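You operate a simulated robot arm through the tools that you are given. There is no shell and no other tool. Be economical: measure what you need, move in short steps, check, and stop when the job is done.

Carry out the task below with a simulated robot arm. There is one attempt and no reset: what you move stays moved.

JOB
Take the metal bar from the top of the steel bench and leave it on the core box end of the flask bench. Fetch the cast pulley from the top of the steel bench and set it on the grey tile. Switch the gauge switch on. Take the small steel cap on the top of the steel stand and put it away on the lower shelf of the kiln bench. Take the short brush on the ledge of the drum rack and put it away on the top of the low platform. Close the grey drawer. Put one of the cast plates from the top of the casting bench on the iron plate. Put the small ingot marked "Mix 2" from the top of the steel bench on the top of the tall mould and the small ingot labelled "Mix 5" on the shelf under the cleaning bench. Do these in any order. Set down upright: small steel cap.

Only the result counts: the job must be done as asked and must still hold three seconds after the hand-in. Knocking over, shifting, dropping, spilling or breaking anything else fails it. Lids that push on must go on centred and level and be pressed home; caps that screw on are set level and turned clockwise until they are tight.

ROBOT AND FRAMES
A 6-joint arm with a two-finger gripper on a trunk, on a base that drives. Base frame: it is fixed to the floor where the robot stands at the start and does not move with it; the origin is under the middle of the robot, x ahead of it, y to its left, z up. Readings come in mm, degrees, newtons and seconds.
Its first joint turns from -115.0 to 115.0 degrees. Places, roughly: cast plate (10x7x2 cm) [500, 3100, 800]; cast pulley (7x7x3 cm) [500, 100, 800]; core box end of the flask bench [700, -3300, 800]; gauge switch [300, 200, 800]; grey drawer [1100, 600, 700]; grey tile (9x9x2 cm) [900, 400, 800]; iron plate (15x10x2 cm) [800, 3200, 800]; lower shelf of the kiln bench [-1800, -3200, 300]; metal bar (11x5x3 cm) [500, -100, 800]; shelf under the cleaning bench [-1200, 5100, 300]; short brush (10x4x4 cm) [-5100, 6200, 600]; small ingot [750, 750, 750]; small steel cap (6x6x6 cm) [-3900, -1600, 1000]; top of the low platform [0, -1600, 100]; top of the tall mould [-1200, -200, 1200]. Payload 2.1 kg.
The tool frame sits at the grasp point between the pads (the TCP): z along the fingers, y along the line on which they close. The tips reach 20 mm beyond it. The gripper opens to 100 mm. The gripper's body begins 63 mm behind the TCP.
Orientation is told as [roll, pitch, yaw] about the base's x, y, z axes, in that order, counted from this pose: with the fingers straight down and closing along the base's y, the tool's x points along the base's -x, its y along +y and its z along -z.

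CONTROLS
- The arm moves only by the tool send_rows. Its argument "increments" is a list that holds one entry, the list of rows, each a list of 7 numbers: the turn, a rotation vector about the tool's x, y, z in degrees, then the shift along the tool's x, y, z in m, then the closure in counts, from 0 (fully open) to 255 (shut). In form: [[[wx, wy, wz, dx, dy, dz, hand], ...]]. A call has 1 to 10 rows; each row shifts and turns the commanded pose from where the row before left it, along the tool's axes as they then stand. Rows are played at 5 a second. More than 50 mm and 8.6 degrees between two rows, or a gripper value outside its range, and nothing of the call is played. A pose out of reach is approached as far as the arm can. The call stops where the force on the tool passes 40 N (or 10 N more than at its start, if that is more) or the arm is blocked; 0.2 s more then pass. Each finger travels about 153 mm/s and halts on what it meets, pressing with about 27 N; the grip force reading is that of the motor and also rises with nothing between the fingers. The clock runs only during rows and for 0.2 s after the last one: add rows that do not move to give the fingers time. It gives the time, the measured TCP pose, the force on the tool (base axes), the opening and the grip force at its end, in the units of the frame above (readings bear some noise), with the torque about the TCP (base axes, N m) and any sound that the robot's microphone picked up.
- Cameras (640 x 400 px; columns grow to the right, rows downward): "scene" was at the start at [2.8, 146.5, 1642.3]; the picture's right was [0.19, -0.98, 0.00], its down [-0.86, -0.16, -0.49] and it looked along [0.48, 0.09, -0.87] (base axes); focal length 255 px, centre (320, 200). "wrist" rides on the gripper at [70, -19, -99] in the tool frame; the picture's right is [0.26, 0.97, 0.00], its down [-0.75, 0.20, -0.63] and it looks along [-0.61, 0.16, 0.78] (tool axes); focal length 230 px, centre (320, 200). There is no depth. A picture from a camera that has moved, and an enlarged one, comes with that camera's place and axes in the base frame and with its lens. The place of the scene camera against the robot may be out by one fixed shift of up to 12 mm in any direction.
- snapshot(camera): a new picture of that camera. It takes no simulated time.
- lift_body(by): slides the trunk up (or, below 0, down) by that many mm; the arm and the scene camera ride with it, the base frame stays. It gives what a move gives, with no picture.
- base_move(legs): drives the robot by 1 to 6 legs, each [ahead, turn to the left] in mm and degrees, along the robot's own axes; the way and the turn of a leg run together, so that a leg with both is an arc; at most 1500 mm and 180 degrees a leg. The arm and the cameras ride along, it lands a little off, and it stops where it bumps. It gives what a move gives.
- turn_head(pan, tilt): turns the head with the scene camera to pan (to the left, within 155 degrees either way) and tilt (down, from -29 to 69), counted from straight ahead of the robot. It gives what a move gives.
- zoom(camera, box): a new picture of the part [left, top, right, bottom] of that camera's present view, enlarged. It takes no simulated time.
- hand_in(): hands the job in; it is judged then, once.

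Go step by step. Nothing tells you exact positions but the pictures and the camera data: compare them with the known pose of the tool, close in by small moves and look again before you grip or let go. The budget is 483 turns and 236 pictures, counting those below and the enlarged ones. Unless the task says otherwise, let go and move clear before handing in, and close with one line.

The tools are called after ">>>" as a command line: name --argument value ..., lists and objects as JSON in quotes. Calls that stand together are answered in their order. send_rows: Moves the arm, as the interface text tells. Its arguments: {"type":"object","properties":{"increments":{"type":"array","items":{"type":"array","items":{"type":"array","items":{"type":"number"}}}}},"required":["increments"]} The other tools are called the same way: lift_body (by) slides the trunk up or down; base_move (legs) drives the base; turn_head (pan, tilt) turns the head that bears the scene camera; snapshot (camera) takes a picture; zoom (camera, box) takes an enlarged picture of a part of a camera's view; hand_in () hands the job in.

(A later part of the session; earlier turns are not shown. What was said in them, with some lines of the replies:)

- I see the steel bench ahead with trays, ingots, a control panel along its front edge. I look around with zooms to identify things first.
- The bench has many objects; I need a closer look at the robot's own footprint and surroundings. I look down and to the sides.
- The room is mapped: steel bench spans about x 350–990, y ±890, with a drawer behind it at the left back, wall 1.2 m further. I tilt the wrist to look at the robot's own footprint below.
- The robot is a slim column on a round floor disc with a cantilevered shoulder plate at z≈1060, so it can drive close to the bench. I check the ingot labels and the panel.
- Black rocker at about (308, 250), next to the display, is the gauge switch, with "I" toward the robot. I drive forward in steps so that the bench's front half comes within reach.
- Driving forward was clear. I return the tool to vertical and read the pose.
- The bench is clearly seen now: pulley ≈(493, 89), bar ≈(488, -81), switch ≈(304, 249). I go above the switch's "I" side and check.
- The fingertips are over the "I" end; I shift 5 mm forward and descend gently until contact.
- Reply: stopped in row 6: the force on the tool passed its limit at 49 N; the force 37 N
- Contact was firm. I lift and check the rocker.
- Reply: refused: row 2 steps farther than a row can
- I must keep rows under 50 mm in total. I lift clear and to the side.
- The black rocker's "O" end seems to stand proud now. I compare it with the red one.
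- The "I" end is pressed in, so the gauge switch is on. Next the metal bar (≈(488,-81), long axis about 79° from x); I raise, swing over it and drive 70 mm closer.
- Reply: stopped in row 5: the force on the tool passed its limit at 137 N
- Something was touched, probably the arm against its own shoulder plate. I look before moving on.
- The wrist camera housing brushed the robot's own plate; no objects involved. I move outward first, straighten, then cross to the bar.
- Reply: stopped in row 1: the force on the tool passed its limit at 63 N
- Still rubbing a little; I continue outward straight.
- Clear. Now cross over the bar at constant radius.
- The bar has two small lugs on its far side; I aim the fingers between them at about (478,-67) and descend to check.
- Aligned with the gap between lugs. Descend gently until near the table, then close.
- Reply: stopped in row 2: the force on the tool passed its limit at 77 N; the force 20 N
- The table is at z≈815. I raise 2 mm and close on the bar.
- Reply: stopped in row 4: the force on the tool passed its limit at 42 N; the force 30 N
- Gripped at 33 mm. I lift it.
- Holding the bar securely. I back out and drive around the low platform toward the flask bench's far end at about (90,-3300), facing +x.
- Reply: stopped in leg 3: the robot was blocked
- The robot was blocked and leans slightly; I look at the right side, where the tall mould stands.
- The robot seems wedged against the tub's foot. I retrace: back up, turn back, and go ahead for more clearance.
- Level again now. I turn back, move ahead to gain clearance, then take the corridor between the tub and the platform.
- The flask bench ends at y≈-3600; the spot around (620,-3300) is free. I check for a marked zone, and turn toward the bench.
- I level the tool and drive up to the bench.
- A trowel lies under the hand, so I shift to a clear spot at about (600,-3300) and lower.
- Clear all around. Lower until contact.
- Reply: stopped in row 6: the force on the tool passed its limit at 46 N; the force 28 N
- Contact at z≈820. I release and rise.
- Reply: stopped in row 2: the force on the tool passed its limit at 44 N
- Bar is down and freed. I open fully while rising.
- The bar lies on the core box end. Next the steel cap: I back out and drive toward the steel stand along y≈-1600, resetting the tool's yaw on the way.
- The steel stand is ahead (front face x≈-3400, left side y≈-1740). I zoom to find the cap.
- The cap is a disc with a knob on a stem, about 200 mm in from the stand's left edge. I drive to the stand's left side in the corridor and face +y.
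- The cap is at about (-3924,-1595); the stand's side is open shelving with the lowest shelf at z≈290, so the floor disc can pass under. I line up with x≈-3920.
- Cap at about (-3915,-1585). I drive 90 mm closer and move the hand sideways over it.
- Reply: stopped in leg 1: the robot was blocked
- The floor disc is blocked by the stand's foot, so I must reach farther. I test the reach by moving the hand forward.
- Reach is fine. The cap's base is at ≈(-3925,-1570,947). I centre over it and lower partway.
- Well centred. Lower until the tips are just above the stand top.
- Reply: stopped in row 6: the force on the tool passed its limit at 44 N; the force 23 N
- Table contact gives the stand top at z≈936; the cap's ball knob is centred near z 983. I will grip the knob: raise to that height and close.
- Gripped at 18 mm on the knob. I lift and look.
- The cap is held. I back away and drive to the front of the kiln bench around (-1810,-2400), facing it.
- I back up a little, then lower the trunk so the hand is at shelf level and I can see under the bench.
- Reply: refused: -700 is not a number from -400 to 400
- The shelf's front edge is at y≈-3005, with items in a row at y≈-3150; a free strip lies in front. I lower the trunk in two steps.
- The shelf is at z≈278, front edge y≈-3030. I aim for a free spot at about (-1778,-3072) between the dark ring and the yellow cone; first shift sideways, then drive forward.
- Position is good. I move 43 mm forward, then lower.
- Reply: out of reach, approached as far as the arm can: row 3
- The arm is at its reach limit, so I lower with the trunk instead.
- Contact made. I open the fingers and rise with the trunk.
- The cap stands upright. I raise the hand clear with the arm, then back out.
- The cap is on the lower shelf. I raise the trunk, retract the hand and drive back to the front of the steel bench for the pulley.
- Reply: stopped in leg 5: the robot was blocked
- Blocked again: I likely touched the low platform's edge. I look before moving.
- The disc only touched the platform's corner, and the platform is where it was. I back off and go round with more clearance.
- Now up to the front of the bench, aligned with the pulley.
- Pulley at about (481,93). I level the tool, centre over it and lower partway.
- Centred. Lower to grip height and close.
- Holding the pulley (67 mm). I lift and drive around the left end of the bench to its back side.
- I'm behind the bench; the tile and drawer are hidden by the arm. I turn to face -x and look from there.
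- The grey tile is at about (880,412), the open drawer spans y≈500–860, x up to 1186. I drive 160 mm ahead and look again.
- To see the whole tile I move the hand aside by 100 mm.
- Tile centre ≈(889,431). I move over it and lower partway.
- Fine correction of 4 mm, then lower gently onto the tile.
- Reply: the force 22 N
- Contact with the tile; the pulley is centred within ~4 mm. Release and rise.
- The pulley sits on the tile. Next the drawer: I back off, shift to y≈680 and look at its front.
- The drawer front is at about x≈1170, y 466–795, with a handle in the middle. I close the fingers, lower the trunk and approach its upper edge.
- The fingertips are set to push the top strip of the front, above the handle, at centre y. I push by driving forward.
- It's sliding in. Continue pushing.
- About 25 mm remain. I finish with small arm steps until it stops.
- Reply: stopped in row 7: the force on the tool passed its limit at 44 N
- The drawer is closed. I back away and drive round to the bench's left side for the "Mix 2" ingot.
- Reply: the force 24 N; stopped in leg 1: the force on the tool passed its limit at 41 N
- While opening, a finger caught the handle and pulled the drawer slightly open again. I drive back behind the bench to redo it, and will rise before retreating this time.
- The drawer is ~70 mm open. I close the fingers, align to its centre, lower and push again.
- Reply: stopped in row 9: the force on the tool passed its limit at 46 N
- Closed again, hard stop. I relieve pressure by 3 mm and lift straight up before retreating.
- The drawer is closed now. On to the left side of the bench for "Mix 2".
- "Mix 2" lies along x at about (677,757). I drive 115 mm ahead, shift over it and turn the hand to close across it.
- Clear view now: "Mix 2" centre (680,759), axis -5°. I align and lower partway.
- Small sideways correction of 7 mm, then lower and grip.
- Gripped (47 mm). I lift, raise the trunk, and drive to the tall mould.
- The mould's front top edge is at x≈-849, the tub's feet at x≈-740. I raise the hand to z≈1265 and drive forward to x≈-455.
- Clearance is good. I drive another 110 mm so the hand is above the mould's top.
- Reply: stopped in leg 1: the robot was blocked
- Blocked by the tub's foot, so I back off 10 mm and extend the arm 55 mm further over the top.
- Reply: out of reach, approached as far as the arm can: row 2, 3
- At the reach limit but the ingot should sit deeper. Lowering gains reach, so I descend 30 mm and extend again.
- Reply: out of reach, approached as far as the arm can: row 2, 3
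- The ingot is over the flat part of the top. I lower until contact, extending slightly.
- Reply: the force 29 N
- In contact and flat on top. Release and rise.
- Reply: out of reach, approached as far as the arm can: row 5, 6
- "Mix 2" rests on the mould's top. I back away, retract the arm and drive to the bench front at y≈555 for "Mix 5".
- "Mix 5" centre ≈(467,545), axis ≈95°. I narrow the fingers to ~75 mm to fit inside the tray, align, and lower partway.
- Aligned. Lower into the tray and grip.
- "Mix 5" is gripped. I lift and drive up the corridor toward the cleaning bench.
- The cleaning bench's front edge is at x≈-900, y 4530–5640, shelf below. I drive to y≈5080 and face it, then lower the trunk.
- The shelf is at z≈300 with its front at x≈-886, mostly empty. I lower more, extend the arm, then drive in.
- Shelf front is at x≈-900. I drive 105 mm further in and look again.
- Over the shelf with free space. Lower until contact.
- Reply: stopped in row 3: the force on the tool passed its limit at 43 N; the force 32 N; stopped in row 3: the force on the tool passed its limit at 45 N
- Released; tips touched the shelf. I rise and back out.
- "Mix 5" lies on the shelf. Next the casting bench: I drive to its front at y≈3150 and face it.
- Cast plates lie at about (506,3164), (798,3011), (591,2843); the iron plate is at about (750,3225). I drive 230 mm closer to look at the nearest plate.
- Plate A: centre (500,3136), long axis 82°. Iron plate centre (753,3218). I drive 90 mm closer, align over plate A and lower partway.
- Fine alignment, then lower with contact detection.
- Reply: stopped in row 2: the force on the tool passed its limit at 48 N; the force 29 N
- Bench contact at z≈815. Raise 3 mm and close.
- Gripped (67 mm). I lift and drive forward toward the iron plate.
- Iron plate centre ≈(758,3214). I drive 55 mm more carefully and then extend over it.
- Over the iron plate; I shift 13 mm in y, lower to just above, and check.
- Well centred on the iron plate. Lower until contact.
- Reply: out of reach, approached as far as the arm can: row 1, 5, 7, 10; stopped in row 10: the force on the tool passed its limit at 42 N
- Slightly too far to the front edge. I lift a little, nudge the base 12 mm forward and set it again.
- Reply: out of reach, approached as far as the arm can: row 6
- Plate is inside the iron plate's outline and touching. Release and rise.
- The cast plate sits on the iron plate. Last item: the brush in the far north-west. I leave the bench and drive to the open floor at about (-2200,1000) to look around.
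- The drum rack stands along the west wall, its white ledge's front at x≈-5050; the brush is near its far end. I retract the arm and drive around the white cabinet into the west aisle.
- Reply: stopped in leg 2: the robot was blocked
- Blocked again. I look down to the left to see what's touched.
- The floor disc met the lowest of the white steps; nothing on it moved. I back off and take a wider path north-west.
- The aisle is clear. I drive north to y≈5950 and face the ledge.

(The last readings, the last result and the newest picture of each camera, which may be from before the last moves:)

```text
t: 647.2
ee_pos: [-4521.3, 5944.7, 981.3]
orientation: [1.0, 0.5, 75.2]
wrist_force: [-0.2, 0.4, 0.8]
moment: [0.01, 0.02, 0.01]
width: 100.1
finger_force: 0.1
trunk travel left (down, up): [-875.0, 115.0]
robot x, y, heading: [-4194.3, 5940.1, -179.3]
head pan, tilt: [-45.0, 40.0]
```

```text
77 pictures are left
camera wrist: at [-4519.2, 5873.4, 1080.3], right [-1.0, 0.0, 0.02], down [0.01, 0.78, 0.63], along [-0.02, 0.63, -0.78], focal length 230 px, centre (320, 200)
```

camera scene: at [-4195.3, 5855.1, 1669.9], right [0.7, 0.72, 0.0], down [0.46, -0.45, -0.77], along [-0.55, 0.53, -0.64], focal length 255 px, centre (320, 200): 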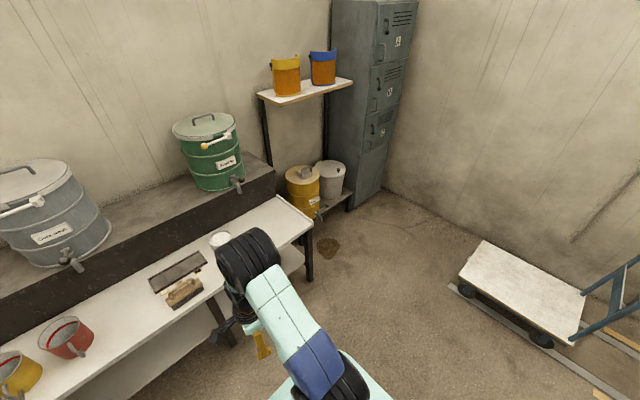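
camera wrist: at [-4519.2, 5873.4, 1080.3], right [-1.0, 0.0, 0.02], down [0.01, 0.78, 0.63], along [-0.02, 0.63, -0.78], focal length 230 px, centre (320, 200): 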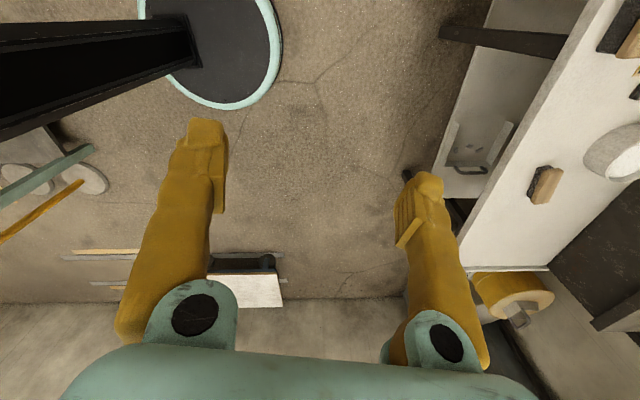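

A second, short brush shows in the wrist view at about (-5070,6190), matching the given place. I shift north by 230 mm.

>>> base_move --legs '[[0, -90], [230, 0], [0, 90], [300, 0]]'

>>> snapshot --camera "wrist"

>>> turn_head --pan -20 --tilt 50

>>> snapshot --camera "scene"

```text
t: 658.2
ee_pos: [-4835.0, 6113.6, 981.4]
orientation: [1.1, 0.5, 79.9]
wrist_force: [0.6, -0.3, 0.3]
moment: [0.0, 0.01, 0.02]
width: 100.0
finger_force: 0.0
trunk travel left (down, up): [-875.0, 115.0]
robot x, y, heading: [-4509.3, 6133.7, -174.5]
head pan, tilt: [-45.0, 40.0]
```

```text
76 pictures are left
camera wrist: at [-4826.1, 6043.6, 1080.7], right [-1.0, -0.09, 0.02], down [-0.05, 0.78, 0.63], along [-0.07, 0.62, -0.78], focal length 230 px, centre (320, 200)
```

wrist: 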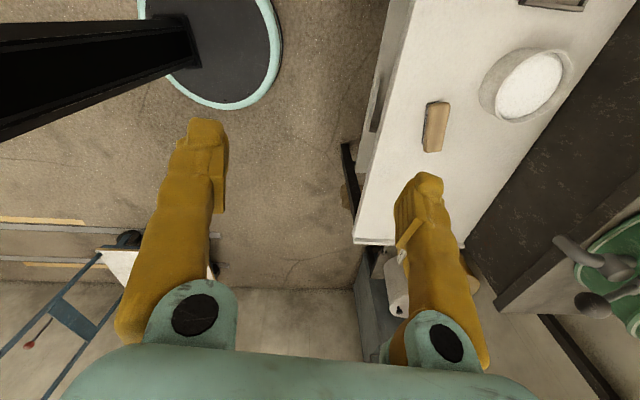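

```text
t: 659.0
ee_pos: [-4835.8, 6114.7, 979.8]
orientation: [1.0, 0.5, 80.0]
wrist_force: [-0.2, 0.7, -0.3]
moment: [0.02, -0.02, -0.01]
width: 100.2
finger_force: 0.0
trunk travel left (down, up): [-875.0, 115.0]
robot x, y, heading: [-4514.2, 6135.6, -174.9]
head pan, tilt: [-20.0, 50.0]
```

```text
75 pictures are left
camera scene: at [-4512.3, 6017.8, 1655.7], right [0.25, 0.97, 0.0], down [0.74, -0.19, -0.64], along [-0.62, 0.16, -0.77], focal length 255 px, centre (320, 200)
```

scene: 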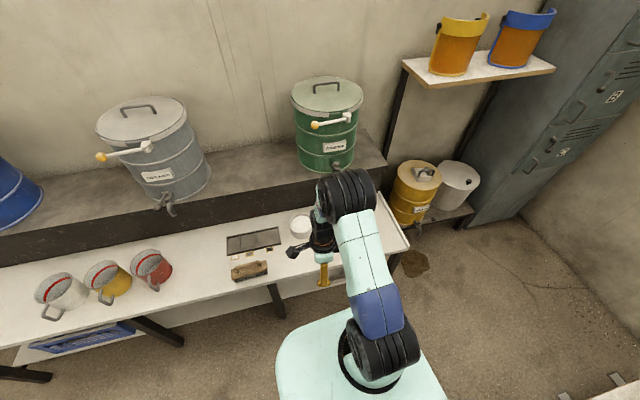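

Brush located at ≈(-5083,6197), axis ≈104°, on the ledge (z≈605). I lower the trunk, drive 200 mm closer and align over it.

>>> lift_body --by -200

>>> base_move --legs '[[200, 0]]'

>>> send_rows --increments '[[[1, -0.5, -8, 0, 0, 0, 0], [0, 0, -8, 0, 0, 0, 0], [0, 0, -8, 0, 0, 0, 0], [0, 0, 0, 0, 0, 0, 0]]]'

>>> snapshot --camera "wrist"

```text
t: 661.2
ee_pos: [-4835.7, 6114.7, 780.2]
orientation: [1.0, 0.6, 80.1]
wrist_force: [-0.3, 0.3, -0.2]
moment: [-0.02, 0.0, 0.01]
width: 99.8
finger_force: 0.1
trunk travel left (down, up): [-675.0, 315.0]
robot x, y, heading: [-4509.4, 6142.1, -174.5]
head pan, tilt: [-20.0, 50.0]
```

```text
t: 662.8
ee_pos: [-5030.4, 6097.9, 780.9]
orientation: [1.0, 0.5, 79.9]
wrist_force: [-0.3, 0.1, 0.3]
moment: [-0.03, -0.01, -0.01]
width: 100.1
finger_force: 0.0
trunk travel left (down, up): [-675.0, 315.0]
robot x, y, heading: [-4701.6, 6120.3, -174.4]
head pan, tilt: [-20.0, 50.0]
```

```text
t: 663.8
ee_pos: [-5031.8, 6097.8, 781.0]
orientation: [0.0, -0.1, 103.9]
wrist_force: [-0.4, 0.1, -0.1]
moment: [0.02, 0.01, 0.02]
width: 100.1
finger_force: 0.1
trunk travel left (down, up): [-675.0, 315.0]
robot x, y, heading: [-4702.9, 6117.9, -174.5]
head pan, tilt: [-20.0, 50.0]
```

```text
74 pictures are left
camera wrist: at [-4996.0, 6033.7, 879.7], right [-0.88, -0.48, 0.0], down [-0.37, 0.68, 0.63], along [-0.3, 0.55, -0.78], focal length 230 px, centre (320, 200)
```

wrist: 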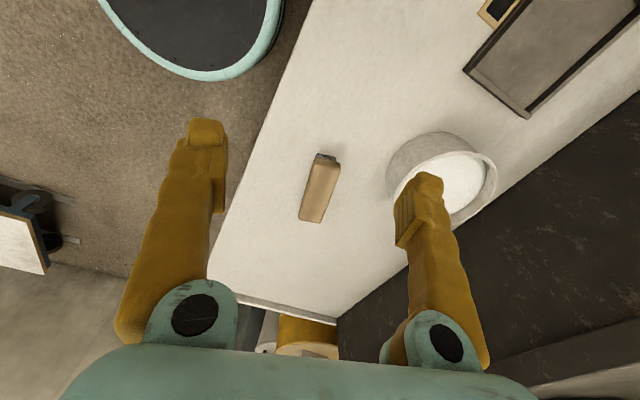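

Align over the brush and lower partway.

>>> send_rows --increments '[[[0, 0, -3, 0, 0, 0, 0], [0, 0, 0, -0.036, 0.006, 0, 0], [0, 0, 0, -0.035, 0.006, 0, 0], [0, 0, 0, -0.035, 0.006, 0, 0], [0, 0, 0, 0, 0, 0.04, 0], [0, 0, 0, 0, 0, 0.045, 0], [0, 0, 0, 0, 0, 0, 0]]]'

>>> snapshot --camera "wrist"

```text
t: 665.4
ee_pos: [-5078.3, 6190.0, 693.8]
orientation: [0.1, -0.1, 106.8]
wrist_force: [-0.4, 0.2, -0.3]
moment: [-0.01, 0.0, 0.0]
width: 100.3
finger_force: 0.1
trunk travel left (down, up): [-675.0, 315.0]
robot x, y, heading: [-4705.5, 6119.0, -174.8]
head pan, tilt: [-20.0, 50.0]
```

```text
73 pictures are left
camera wrist: at [-5040.3, 6129.0, 792.9], right [-0.85, -0.53, 0.0], down [-0.41, 0.66, 0.63], along [-0.33, 0.54, -0.78], focal length 230 px, centre (320, 200)
```

wrist: 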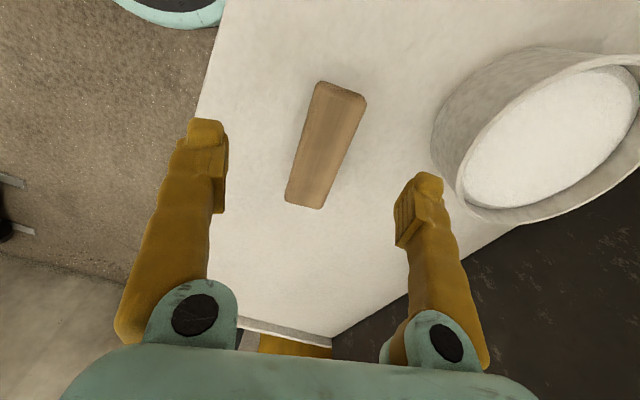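

Centred. I narrow the fingers to stay clear of the bowl and lower with contact detection.

>>> send_rows --increments '[[[0, 0, 0, 0, 0.003, 0.02, 64], [0, 0, 0, 0, 0, 0.02, 64], [0, 0, 0, 0, 0, 0.01, 64], [0, 0, 0, 0, 0, 0.005, 64], [0, 0, 0, 0, 0, 0.005, 64], [0, 0, 0, 0, 0, 0.004, 64]]]'

>>> snapshot --camera "wrist"

```text
t: 666.8
ee_pos: [-5082.2, 6192.9, 632.1]
orientation: [0.1, -0.1, 106.8]
wrist_force: [-1.3, 0.4, -0.3]
moment: [-0.02, -0.02, 0.02]
width: 74.9
finger_force: 0.2
trunk travel left (down, up): [-675.0, 315.0]
robot x, y, heading: [-4703.7, 6113.7, -174.6]
head pan, tilt: [-20.0, 50.0]
```

```text
72 pictures are left
camera wrist: at [-5043.3, 6131.9, 731.1], right [-0.85, -0.53, 0.0], down [-0.41, 0.66, 0.63], along [-0.33, 0.54, -0.78], focal length 230 px, centre (320, 200)
```

wrist: 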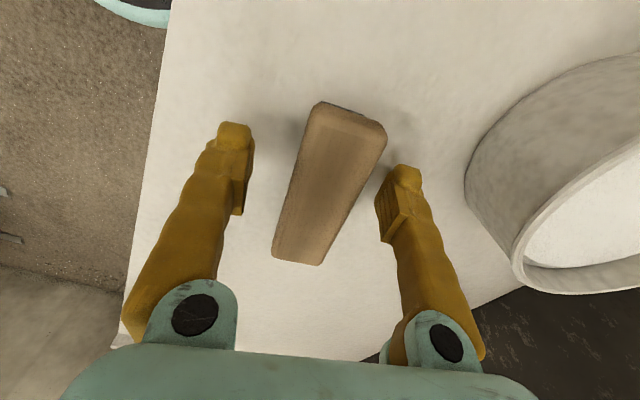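

Good height. Close on the brush and lift.

>>> send_rows --increments '[[[0, 0, 0, 0, 0, 0, 120], [0, 0, 0, 0, 0, 0, 180], [0, 0, 0, 0, 0, 0, 255], [0, 0, 0, 0, 0, 0, 255], [0, 0, 0, 0, 0, -0.02, 255], [0, 0, 0, 0, 0, -0.045, 255], [0, 0, 0, 0, 0, -0.045, 255], [0, 0, 0, 0, 0, -0.045, 255], [0, 0, 0, 0, 0, 0, 255]]]'

>>> snapshot --camera "wrist"

```text
t: 668.8
ee_pos: [-5081.0, 6193.8, 790.6]
orientation: [-0.1, -0.1, 106.9]
wrist_force: [-0.7, -0.1, -1.2]
moment: [0.01, -0.01, 0.01]
width: 35.0
finger_force: 27.1
trunk travel left (down, up): [-675.0, 315.0]
robot x, y, heading: [-4704.1, 6115.3, -174.7]
head pan, tilt: [-20.0, 50.0]
```

```text
71 pictures are left
camera wrist: at [-5041.9, 6131.6, 888.9], right [-0.85, -0.53, 0.0], down [-0.41, 0.66, 0.63], along [-0.33, 0.54, -0.78], focal length 230 px, centre (320, 200)
```

wrist: 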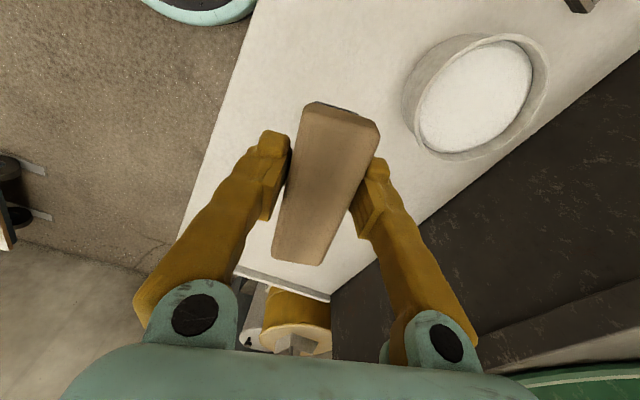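

Brush gripped. I raise the trunk and retrace the route back, keeping wide of the steps.

>>> lift_body --by 200

>>> base_move --legs '[[-500, 0], [0, 84.7], [1500, 0], [1500, 0], [70, 0]]'

```text
t: 671.0
ee_pos: [-5079.4, 6193.4, 989.9]
orientation: [-0.1, -0.1, 106.8]
wrist_force: [0.3, 0.3, -0.6]
moment: [0.03, 0.0, 0.02]
width: 34.8
finger_force: 27.2
trunk travel left (down, up): [-875.0, 115.0]
robot x, y, heading: [-4704.4, 6120.6, -174.7]
head pan, tilt: [-20.0, 50.0]
```

```text
t: 692.5
ee_pos: [-4303.3, 2668.4, 992.6]
orientation: [0.7, -0.1, -169.0]
wrist_force: [-0.1, 0.0, -1.1]
moment: [0.06, -0.04, 0.03]
width: 34.7
finger_force: 27.1
trunk travel left (down, up): [-875.0, 115.0]
robot x, y, heading: [-4193.7, 3025.1, -90.4]
head pan, tilt: [-20.0, 50.0]
```

>>> base_move --legs '[[0, 25.5], [1400, 0], [0, 45], [742, 0], [0, -15], [786, 0]]'

```text
t: 711.1
ee_pos: [-2093.9, 775.5, 993.5]
orientation: [0.7, -0.2, -113.9]
wrist_force: [0.0, 0.3, -0.6]
moment: [0.02, -0.05, 0.02]
width: 34.8
finger_force: 27.5
trunk travel left (down, up): [-875.0, 115.0]
robot x, y, heading: [-2321.3, 1073.5, -35.4]
head pan, tilt: [-20.0, 50.0]
```

>>> base_move --legs '[[0, 30.4], [1500, 0], [478, 0], [0, -85], [1400, 0]]'

>>> turn_head --pan 20 --tilt 40

>>> snapshot --camera "scene"

```text
t: 733.0
ee_pos: [-434.1, -859.4, 994.2]
orientation: [0.7, -0.2, -169.5]
wrist_force: [0.3, 0.4, -1.6]
moment: [-0.02, -0.05, 0.02]
width: 34.9
finger_force: 26.9
trunk travel left (down, up): [-875.0, 115.0]
robot x, y, heading: [-315.5, -502.7, -91.0]
head pan, tilt: [-20.0, 50.0]
```

```text
t: 734.0
ee_pos: [-434.2, -857.6, 994.1]
orientation: [0.6, -0.2, -169.6]
wrist_force: [0.9, -0.7, -0.7]
moment: [0.02, -0.01, 0.03]
width: 35.0
finger_force: 26.6
trunk travel left (down, up): [-875.0, 115.0]
robot x, y, heading: [-317.6, -501.8, -90.7]
head pan, tilt: [20.0, 40.0]
```

```text
70 pictures are left
camera scene: at [-154.5, -530.7, 1669.9], right [-0.94, -0.33, 0.0], down [-0.21, 0.61, -0.77], along [0.25, -0.72, -0.64], focal length 255 px, centre (320, 200)
```

scene: 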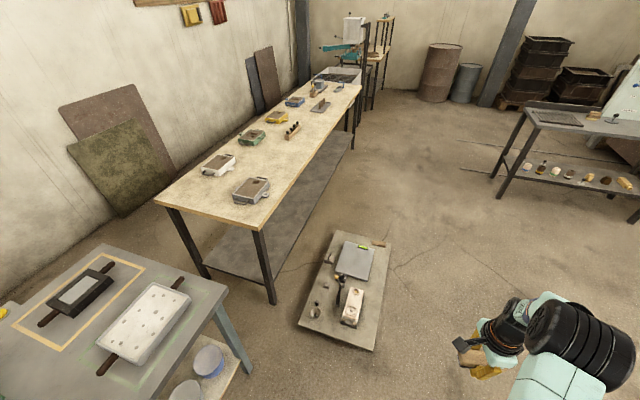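

>>> zoom --camera "scene" --box '[270, 210, 430, 370]'

```text
2.50 times, centred on (350, 290) of scene
camera zoom: at [-154.5, -530.7, 1669.9], right [-0.94, -0.33, 0.0], down [-0.21, 0.61, -0.77], along [0.25, -0.72, -0.64], focal length 638 px, centre (245, -25)
```

zoom: 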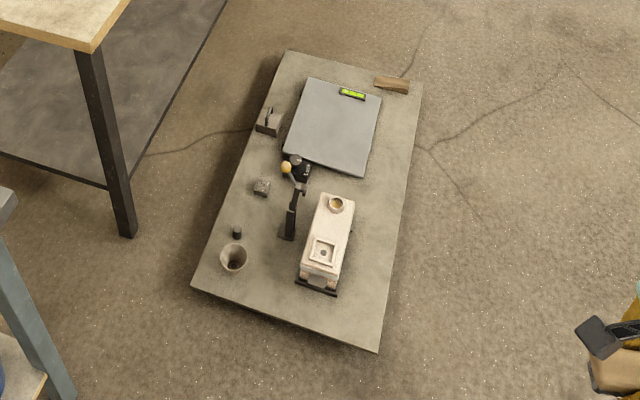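

The platform (x -255..198, y -1150..-1975, z≈90) has a free strip along its west edge beside the white machine. I aim at about (-200,-1260), brush along y; drive ahead and rotate the hand.

>>> base_move --legs '[[325, 0]]'

>>> send_rows --increments '[[[0, 0, -8, 0, 0, 0, 255], [0, 0, -8, 0, 0, 0, 255], [0, 0, -8, 0, 0, 0, 255], [0, 0, -8, 0, 0, 0, 255], [0, 0, -8, 0, 0, 0, 255], [0, 0, -8, 0, 0, 0, 255], [0, 0, -8, 0, 0, 0, 255], [0, 0, -8, 0, 0, 0, 255], [0, 0, -8, 0, 0, 0, 255], [0, 0, -7.5, 0, 0, 0, 255]]]'

>>> snapshot --camera "wrist"

```text
t: 736.2
ee_pos: [-438.7, -1183.7, 993.6]
orientation: [0.8, -0.1, -169.4]
wrist_force: [-0.3, -0.5, -0.9]
moment: [-0.02, -0.02, 0.01]
width: 34.9
finger_force: 26.9
trunk travel left (down, up): [-875.0, 115.0]
robot x, y, heading: [-324.1, -830.5, -90.9]
head pan, tilt: [20.0, 40.0]
```

```text
t: 738.4
ee_pos: [-438.1, -1185.6, 992.9]
orientation: [-0.2, -0.7, -89.8]
wrist_force: [0.6, -0.3, -1.0]
moment: [0.0, 0.02, 0.02]
width: 35.0
finger_force: 27.2
trunk travel left (down, up): [-875.0, 115.0]
robot x, y, heading: [-324.3, -830.4, -90.9]
head pan, tilt: [20.0, 40.0]
```

```text
68 pictures are left
camera wrist: at [-457.2, -1114.9, 1091.5], right [0.97, 0.26, -0.01], down [0.2, -0.74, 0.64], along [0.16, -0.62, -0.77], focal length 230 px, centre (320, 200)
```

wrist: 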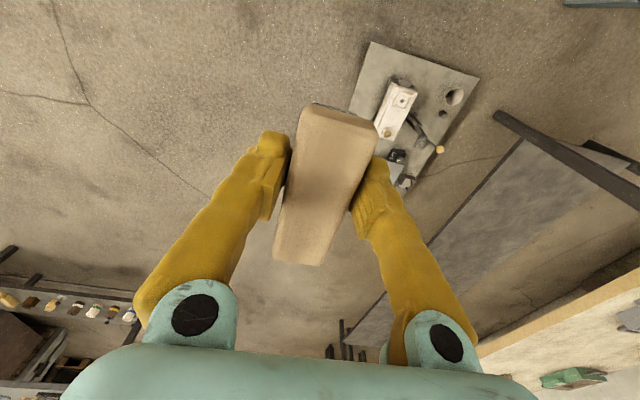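

Move the hand across to x≈-200, then lower the trunk in steps.

>>> send_rows --increments '[[[0, 0.7, 0, 0, 0.047, 0, 255], [0, 0, 0, 0, 0.048, 0, 255], [0, 0, 0, 0, 0.048, 0, 255], [0, 0, 0, 0, 0.048, 0, 255], [0, 0, 0, 0, 0.047, 0, 255], [0, 0, 0, -0.037, 0, 0, 255], [0, 0, 0, -0.037, 0, 0, 255], [0, 0, 0, 0, 0, 0, 255]]]'

>>> lift_body --by -400

>>> snapshot --camera "wrist"

>>> snapshot --camera "scene"

```text
t: 740.2
ee_pos: [-201.8, -1257.1, 991.5]
orientation: [-0.2, 0.0, -89.9]
wrist_force: [0.4, 0.7, -0.7]
moment: [0.01, -0.02, -0.01]
width: 34.9
finger_force: 26.9
trunk travel left (down, up): [-875.0, 115.0]
robot x, y, heading: [-324.6, -825.6, -91.0]
head pan, tilt: [20.0, 40.0]
```

```text
t: 744.0
ee_pos: [-201.9, -1257.5, 592.5]
orientation: [0.0, 0.1, -89.9]
wrist_force: [-0.6, -0.2, -0.9]
moment: [-0.01, -0.04, -0.02]
width: 35.1
finger_force: 27.1
trunk travel left (down, up): [-475.0, 515.0]
robot x, y, heading: [-325.1, -829.3, -90.9]
head pan, tilt: [20.0, 40.0]
```

```text
67 pictures are left
camera wrist: at [-220.7, -1188.2, 692.0], right [0.97, 0.26, 0.0], down [0.2, -0.75, 0.63], along [0.16, -0.61, -0.78], focal length 230 px, centre (320, 200)
```

wrist: 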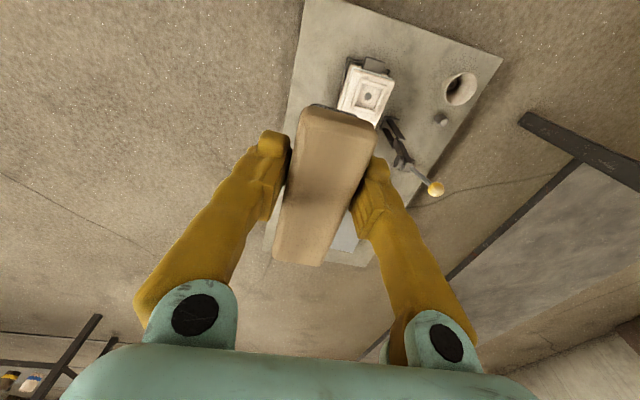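

```text
66 pictures are left
camera scene: at [-158.7, -857.1, 1269.9], right [-0.94, -0.33, 0.0], down [-0.21, 0.61, -0.77], along [0.25, -0.72, -0.64], focal length 255 px, centre (320, 200)
```

scene: 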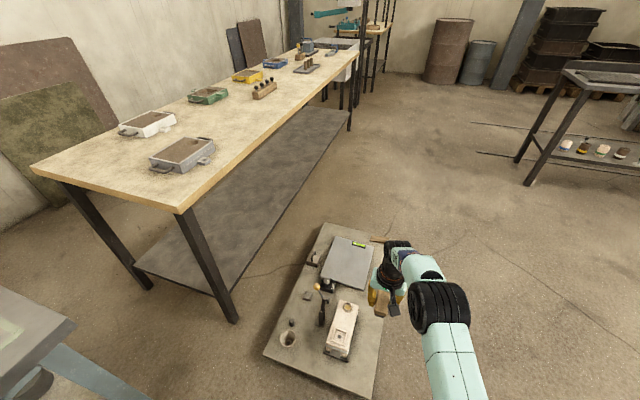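

I shift slightly north-west to (-215,-1222) to keep the hand clear of the white machine, and lower further.

>>> send_rows --increments '[[[0, 0, 0, 0.034, -0.013, 0, 255], [0, 0, 0, 0, 0, 0, 255]]]'

>>> lift_body --by -290

>>> snapshot --camera "wrist"

>>> snapshot --camera "scene"

```text
t: 744.6
ee_pos: [-216.1, -1224.5, 594.2]
orientation: [-0.1, 0.0, -90.0]
wrist_force: [-0.4, -0.1, -0.6]
moment: [0.02, -0.01, 0.04]
width: 35.0
finger_force: 27.5
trunk travel left (down, up): [-475.0, 515.0]
robot x, y, heading: [-326.3, -828.7, -90.9]
head pan, tilt: [20.0, 40.0]
```

```text
t: 747.5
ee_pos: [-217.4, -1223.5, 303.9]
orientation: [-0.2, 0.0, -89.9]
wrist_force: [0.3, -0.1, -0.9]
moment: [0.05, 0.02, -0.02]
width: 34.4
finger_force: 27.5
trunk travel left (down, up): [-185.0, 805.0]
robot x, y, heading: [-326.9, -830.9, -90.9]
head pan, tilt: [20.0, 40.0]
```

```text
65 pictures are left
camera wrist: at [-234.3, -1154.3, 403.4], right [0.97, 0.26, 0.0], down [0.2, -0.75, 0.63], along [0.16, -0.61, -0.78], focal length 230 px, centre (320, 200)
```

wrist: 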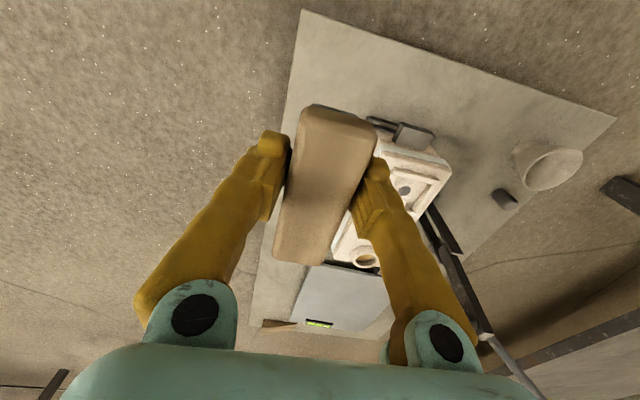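

```text
64 pictures are left
camera scene: at [-158.8, -857.1, 979.9], right [-0.94, -0.33, 0.0], down [-0.21, 0.61, -0.77], along [0.25, -0.72, -0.64], focal length 255 px, centre (320, 200)
```

scene: 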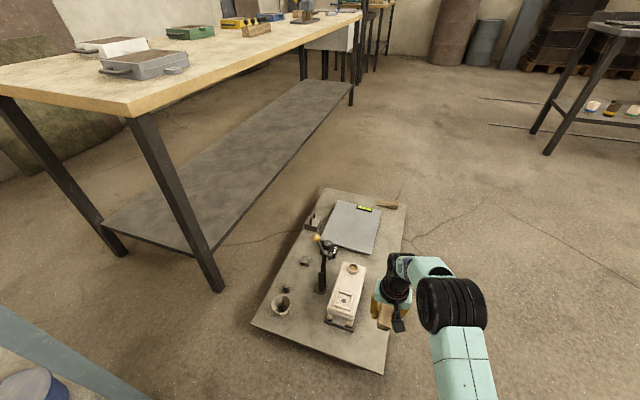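

Clear of the machine by ~15 mm. I nudge 4 mm west, lower by trunk to just above, then finish with small arm steps.

>>> send_rows --increments '[[[0, 0, 0, 0.004, -0.004, 0, 255], [0, 0, 0, 0, 0, 0, 255]]]'

>>> lift_body --by -150

>>> snapshot --camera "wrist"

>>> zoom --camera "scene" --box '[240, 170, 480, 390]'

```text
t: 748.1
ee_pos: [-220.3, -1220.4, 303.4]
orientation: [-0.1, 0.0, -89.9]
wrist_force: [-0.7, -0.3, -1.0]
moment: [0.0, -0.01, 0.01]
width: 34.9
finger_force: 26.9
trunk travel left (down, up): [-185.0, 805.0]
robot x, y, heading: [-326.0, -828.6, -90.8]
head pan, tilt: [20.0, 40.0]
```

```text
t: 749.9
ee_pos: [-219.6, -1219.7, 153.9]
orientation: [0.0, 0.0, -89.8]
wrist_force: [-0.4, -0.1, 0.2]
moment: [-0.02, 0.02, 0.0]
width: 34.5
finger_force: 26.6
trunk travel left (down, up): [-35.0, 955.0]
robot x, y, heading: [-324.7, -827.1, -91.1]
head pan, tilt: [20.0, 40.0]
```

```text
63 pictures are left
camera wrist: at [-238.1, -1149.8, 253.8], right [0.97, 0.26, 0.0], down [0.2, -0.75, 0.63], along [0.16, -0.61, -0.78], focal length 230 px, centre (320, 200)
```

wrist: 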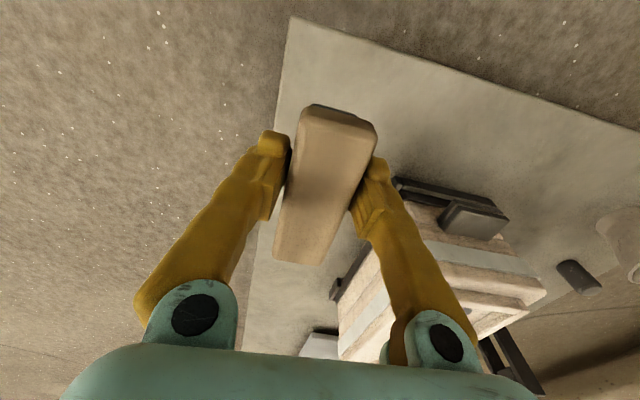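

```text
1.82 times, centred on (360, 280) of scene
camera zoom: at [-158.8, -857.0, 829.9], right [-0.94, -0.33, 0.0], down [-0.21, 0.61, -0.77], along [0.25, -0.72, -0.64], focal length 464 px, centre (247, 54)
```

zoom: 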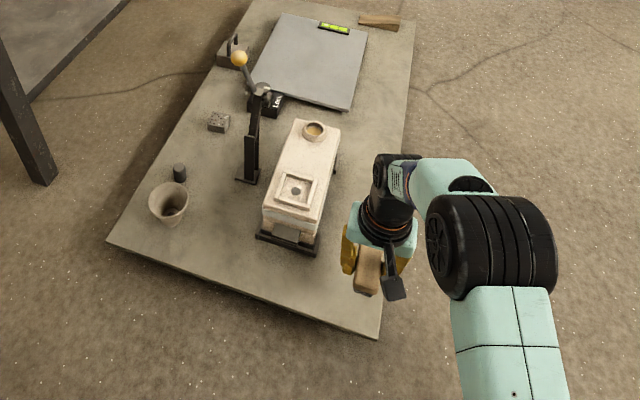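

The brush is over the platform with ~17 mm margin to its west edge. Lower until contact.

>>> send_rows --increments '[[[0, 0, 0, 0, 0, 0.02, 255], [0, 0, 0, 0, 0, 0.006, 255], [0, 0, 0, 0, 0, 0.004, 255], [0, 0, 0, 0, 0, 0.004, 255], [0, 0, 0, 0, 0, 0.003, 255], [0, 0, 0, 0, 0, 0.003, 255], [0, 0, 0, 0, 0, 0.003, 255], [0, 0, 0, 0, 0, 0.003, 255], [0, 0, 0, 0, 0, 0.003, 255], [0, 0, 0, 0, 0, 0.003, 255]]]'

```text
t: 752.1
ee_pos: [-219.7, -1219.9, 102.6]
orientation: [0.0, 0.0, -89.9]
wrist_force: [-1.1, 2.0, 4.2]
moment: [-0.2, 0.08, -0.04]
width: 34.9
finger_force: 26.6
trunk travel left (down, up): [-35.0, 955.0]
robot x, y, heading: [-325.6, -826.1, -90.6]
head pan, tilt: [20.0, 40.0]
```

>>> send_rows --increments '[[[0, 0, 0, 0, 0, 0.002, 255], [0, 0, 0, 0, 0, 0.001, 255], [0, 0, 0, 0, 0, 0, 255]]]'

>>> snapshot --camera "wrist"

```text
t: 752.9
ee_pos: [-219.5, -1219.8, 100.4]
orientation: [-0.1, -0.2, -90.0]
wrist_force: [-1.3, 3.3, 25.7]
moment: [0.06, 0.02, -0.01]
width: 34.5
finger_force: 26.9
trunk travel left (down, up): [-35.0, 955.0]
robot x, y, heading: [-322.8, -828.7, -90.7]
head pan, tilt: [20.0, 40.0]
```

```text
61 pictures are left
camera wrist: at [-237.3, -1150.2, 199.9], right [0.97, 0.26, 0.0], down [0.2, -0.75, 0.63], along [0.16, -0.61, -0.77], focal length 230 px, centre (320, 200)
```

wrist: 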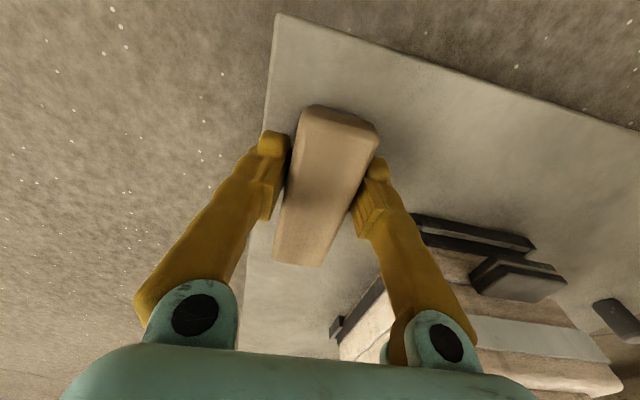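

Firm contact on the platform. Release with a small opening and rise.

>>> send_rows --increments '[[[0, 0, 0, 0, 0, -0.001, 150], [0, 0, 0, 0, 0, 0, 115], [0, 0, 0, 0, 0, 0, 105], [0, 0, 0, 0, 0, -0.02, 105], [0, 0, 0, 0, 0, -0.04, 105], [0, 0, 0, 0, 0, -0.045, 105], [0, 0, 0, 0, 0, 0, 105]]]'

>>> lift_body --by 300

>>> snapshot --camera "wrist"

```text
t: 754.5
ee_pos: [-220.6, -1218.8, 205.6]
orientation: [-0.1, 0.1, -89.9]
wrist_force: [0.3, 0.0, -0.7]
moment: [0.01, -0.01, -0.01]
width: 58.9
finger_force: 0.2
trunk travel left (down, up): [-35.0, 955.0]
robot x, y, heading: [-326.3, -825.8, -90.7]
head pan, tilt: [20.0, 40.0]
```

```text
t: 757.5
ee_pos: [-220.1, -1218.6, 504.7]
orientation: [-0.2, -0.1, -89.9]
wrist_force: [0.0, -0.4, 0.2]
moment: [0.01, -0.05, -0.03]
width: 58.7
finger_force: 0.0
trunk travel left (down, up): [-335.0, 655.0]
robot x, y, heading: [-326.0, -828.8, -90.8]
head pan, tilt: [20.0, 40.0]
```

```text
60 pictures are left
camera wrist: at [-238.7, -1148.9, 604.4], right [0.97, 0.26, 0.0], down [0.2, -0.75, 0.63], along [0.16, -0.61, -0.78], focal length 230 px, centre (320, 200)
```

wrist: 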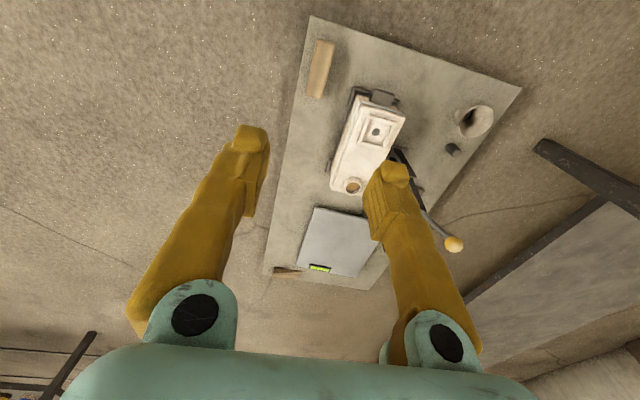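

The brush rests on the low platform and everything else is placed. I back clear before handing in.

>>> base_move --legs '[[-200, 0]]'

>>> turn_head --pan 70 --tilt 35

>>> snapshot --camera "scene"

>>> turn_head --pan -75 --tilt 20

>>> snapshot --camera "scene"

```text
t: 759.1
ee_pos: [-218.6, -1013.1, 505.0]
orientation: [-0.1, -0.1, -89.9]
wrist_force: [0.9, 0.7, 0.3]
moment: [0.01, 0.01, 0.02]
width: 58.6
finger_force: 0.0
trunk travel left (down, up): [-335.0, 655.0]
robot x, y, heading: [-324.3, -623.0, -90.8]
head pan, tilt: [20.0, 40.0]
```

```text
t: 760.3
ee_pos: [-217.6, -1012.5, 505.3]
orientation: [0.0, 0.0, -89.9]
wrist_force: [-0.6, 0.0, -0.7]
moment: [-0.01, 0.01, 0.02]
width: 59.1
finger_force: 0.0
trunk travel left (down, up): [-335.0, 655.0]
robot x, y, heading: [-323.7, -623.2, -90.6]
head pan, tilt: [70.0, 35.0]
```

```text
59 pictures are left
camera scene: at [-101.8, -601.5, 1137.4], right [-0.35, -0.93, 0.0], down [-0.54, 0.2, -0.82], along [0.77, -0.29, -0.57], focal length 255 px, centre (320, 200)
```

scene: 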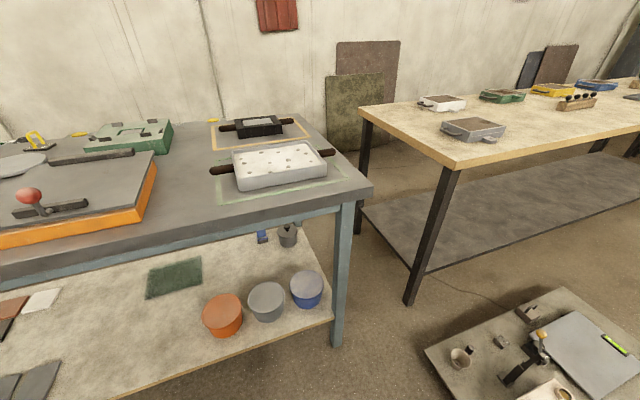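

```text
t: 762.6
ee_pos: [-218.6, -1012.7, 504.5]
orientation: [-0.1, 0.0, -89.8]
wrist_force: [-0.6, 0.0, -0.4]
moment: [0.0, -0.01, 0.03]
width: 58.9
finger_force: 0.0
trunk travel left (down, up): [-335.0, 655.0]
robot x, y, heading: [-319.8, -622.7, -90.6]
head pan, tilt: [-75.0, 20.0]
```

```text
58 pictures are left
camera scene: at [-274.3, -593.2, 1161.3], right [-0.25, 0.97, 0.0], down [0.33, 0.08, -0.94], along [-0.91, -0.23, -0.34], focal length 255 px, centre (320, 200)
```

scene: 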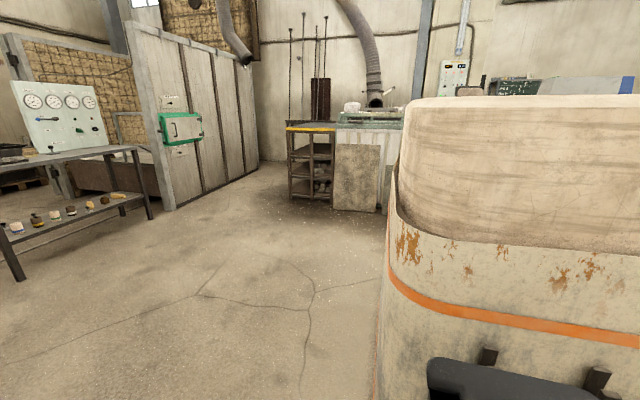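

"Mix 2" is still on the mould, and the other placements looked right when I set them down, so I hand in.

>>> hand_in

```text
The job is handed in.
```

I finished all nine tasks and handed the job in; the base bumped the tall mould's tub, the low platform and the white steps on the way, but nothing looked moved in the pictures.
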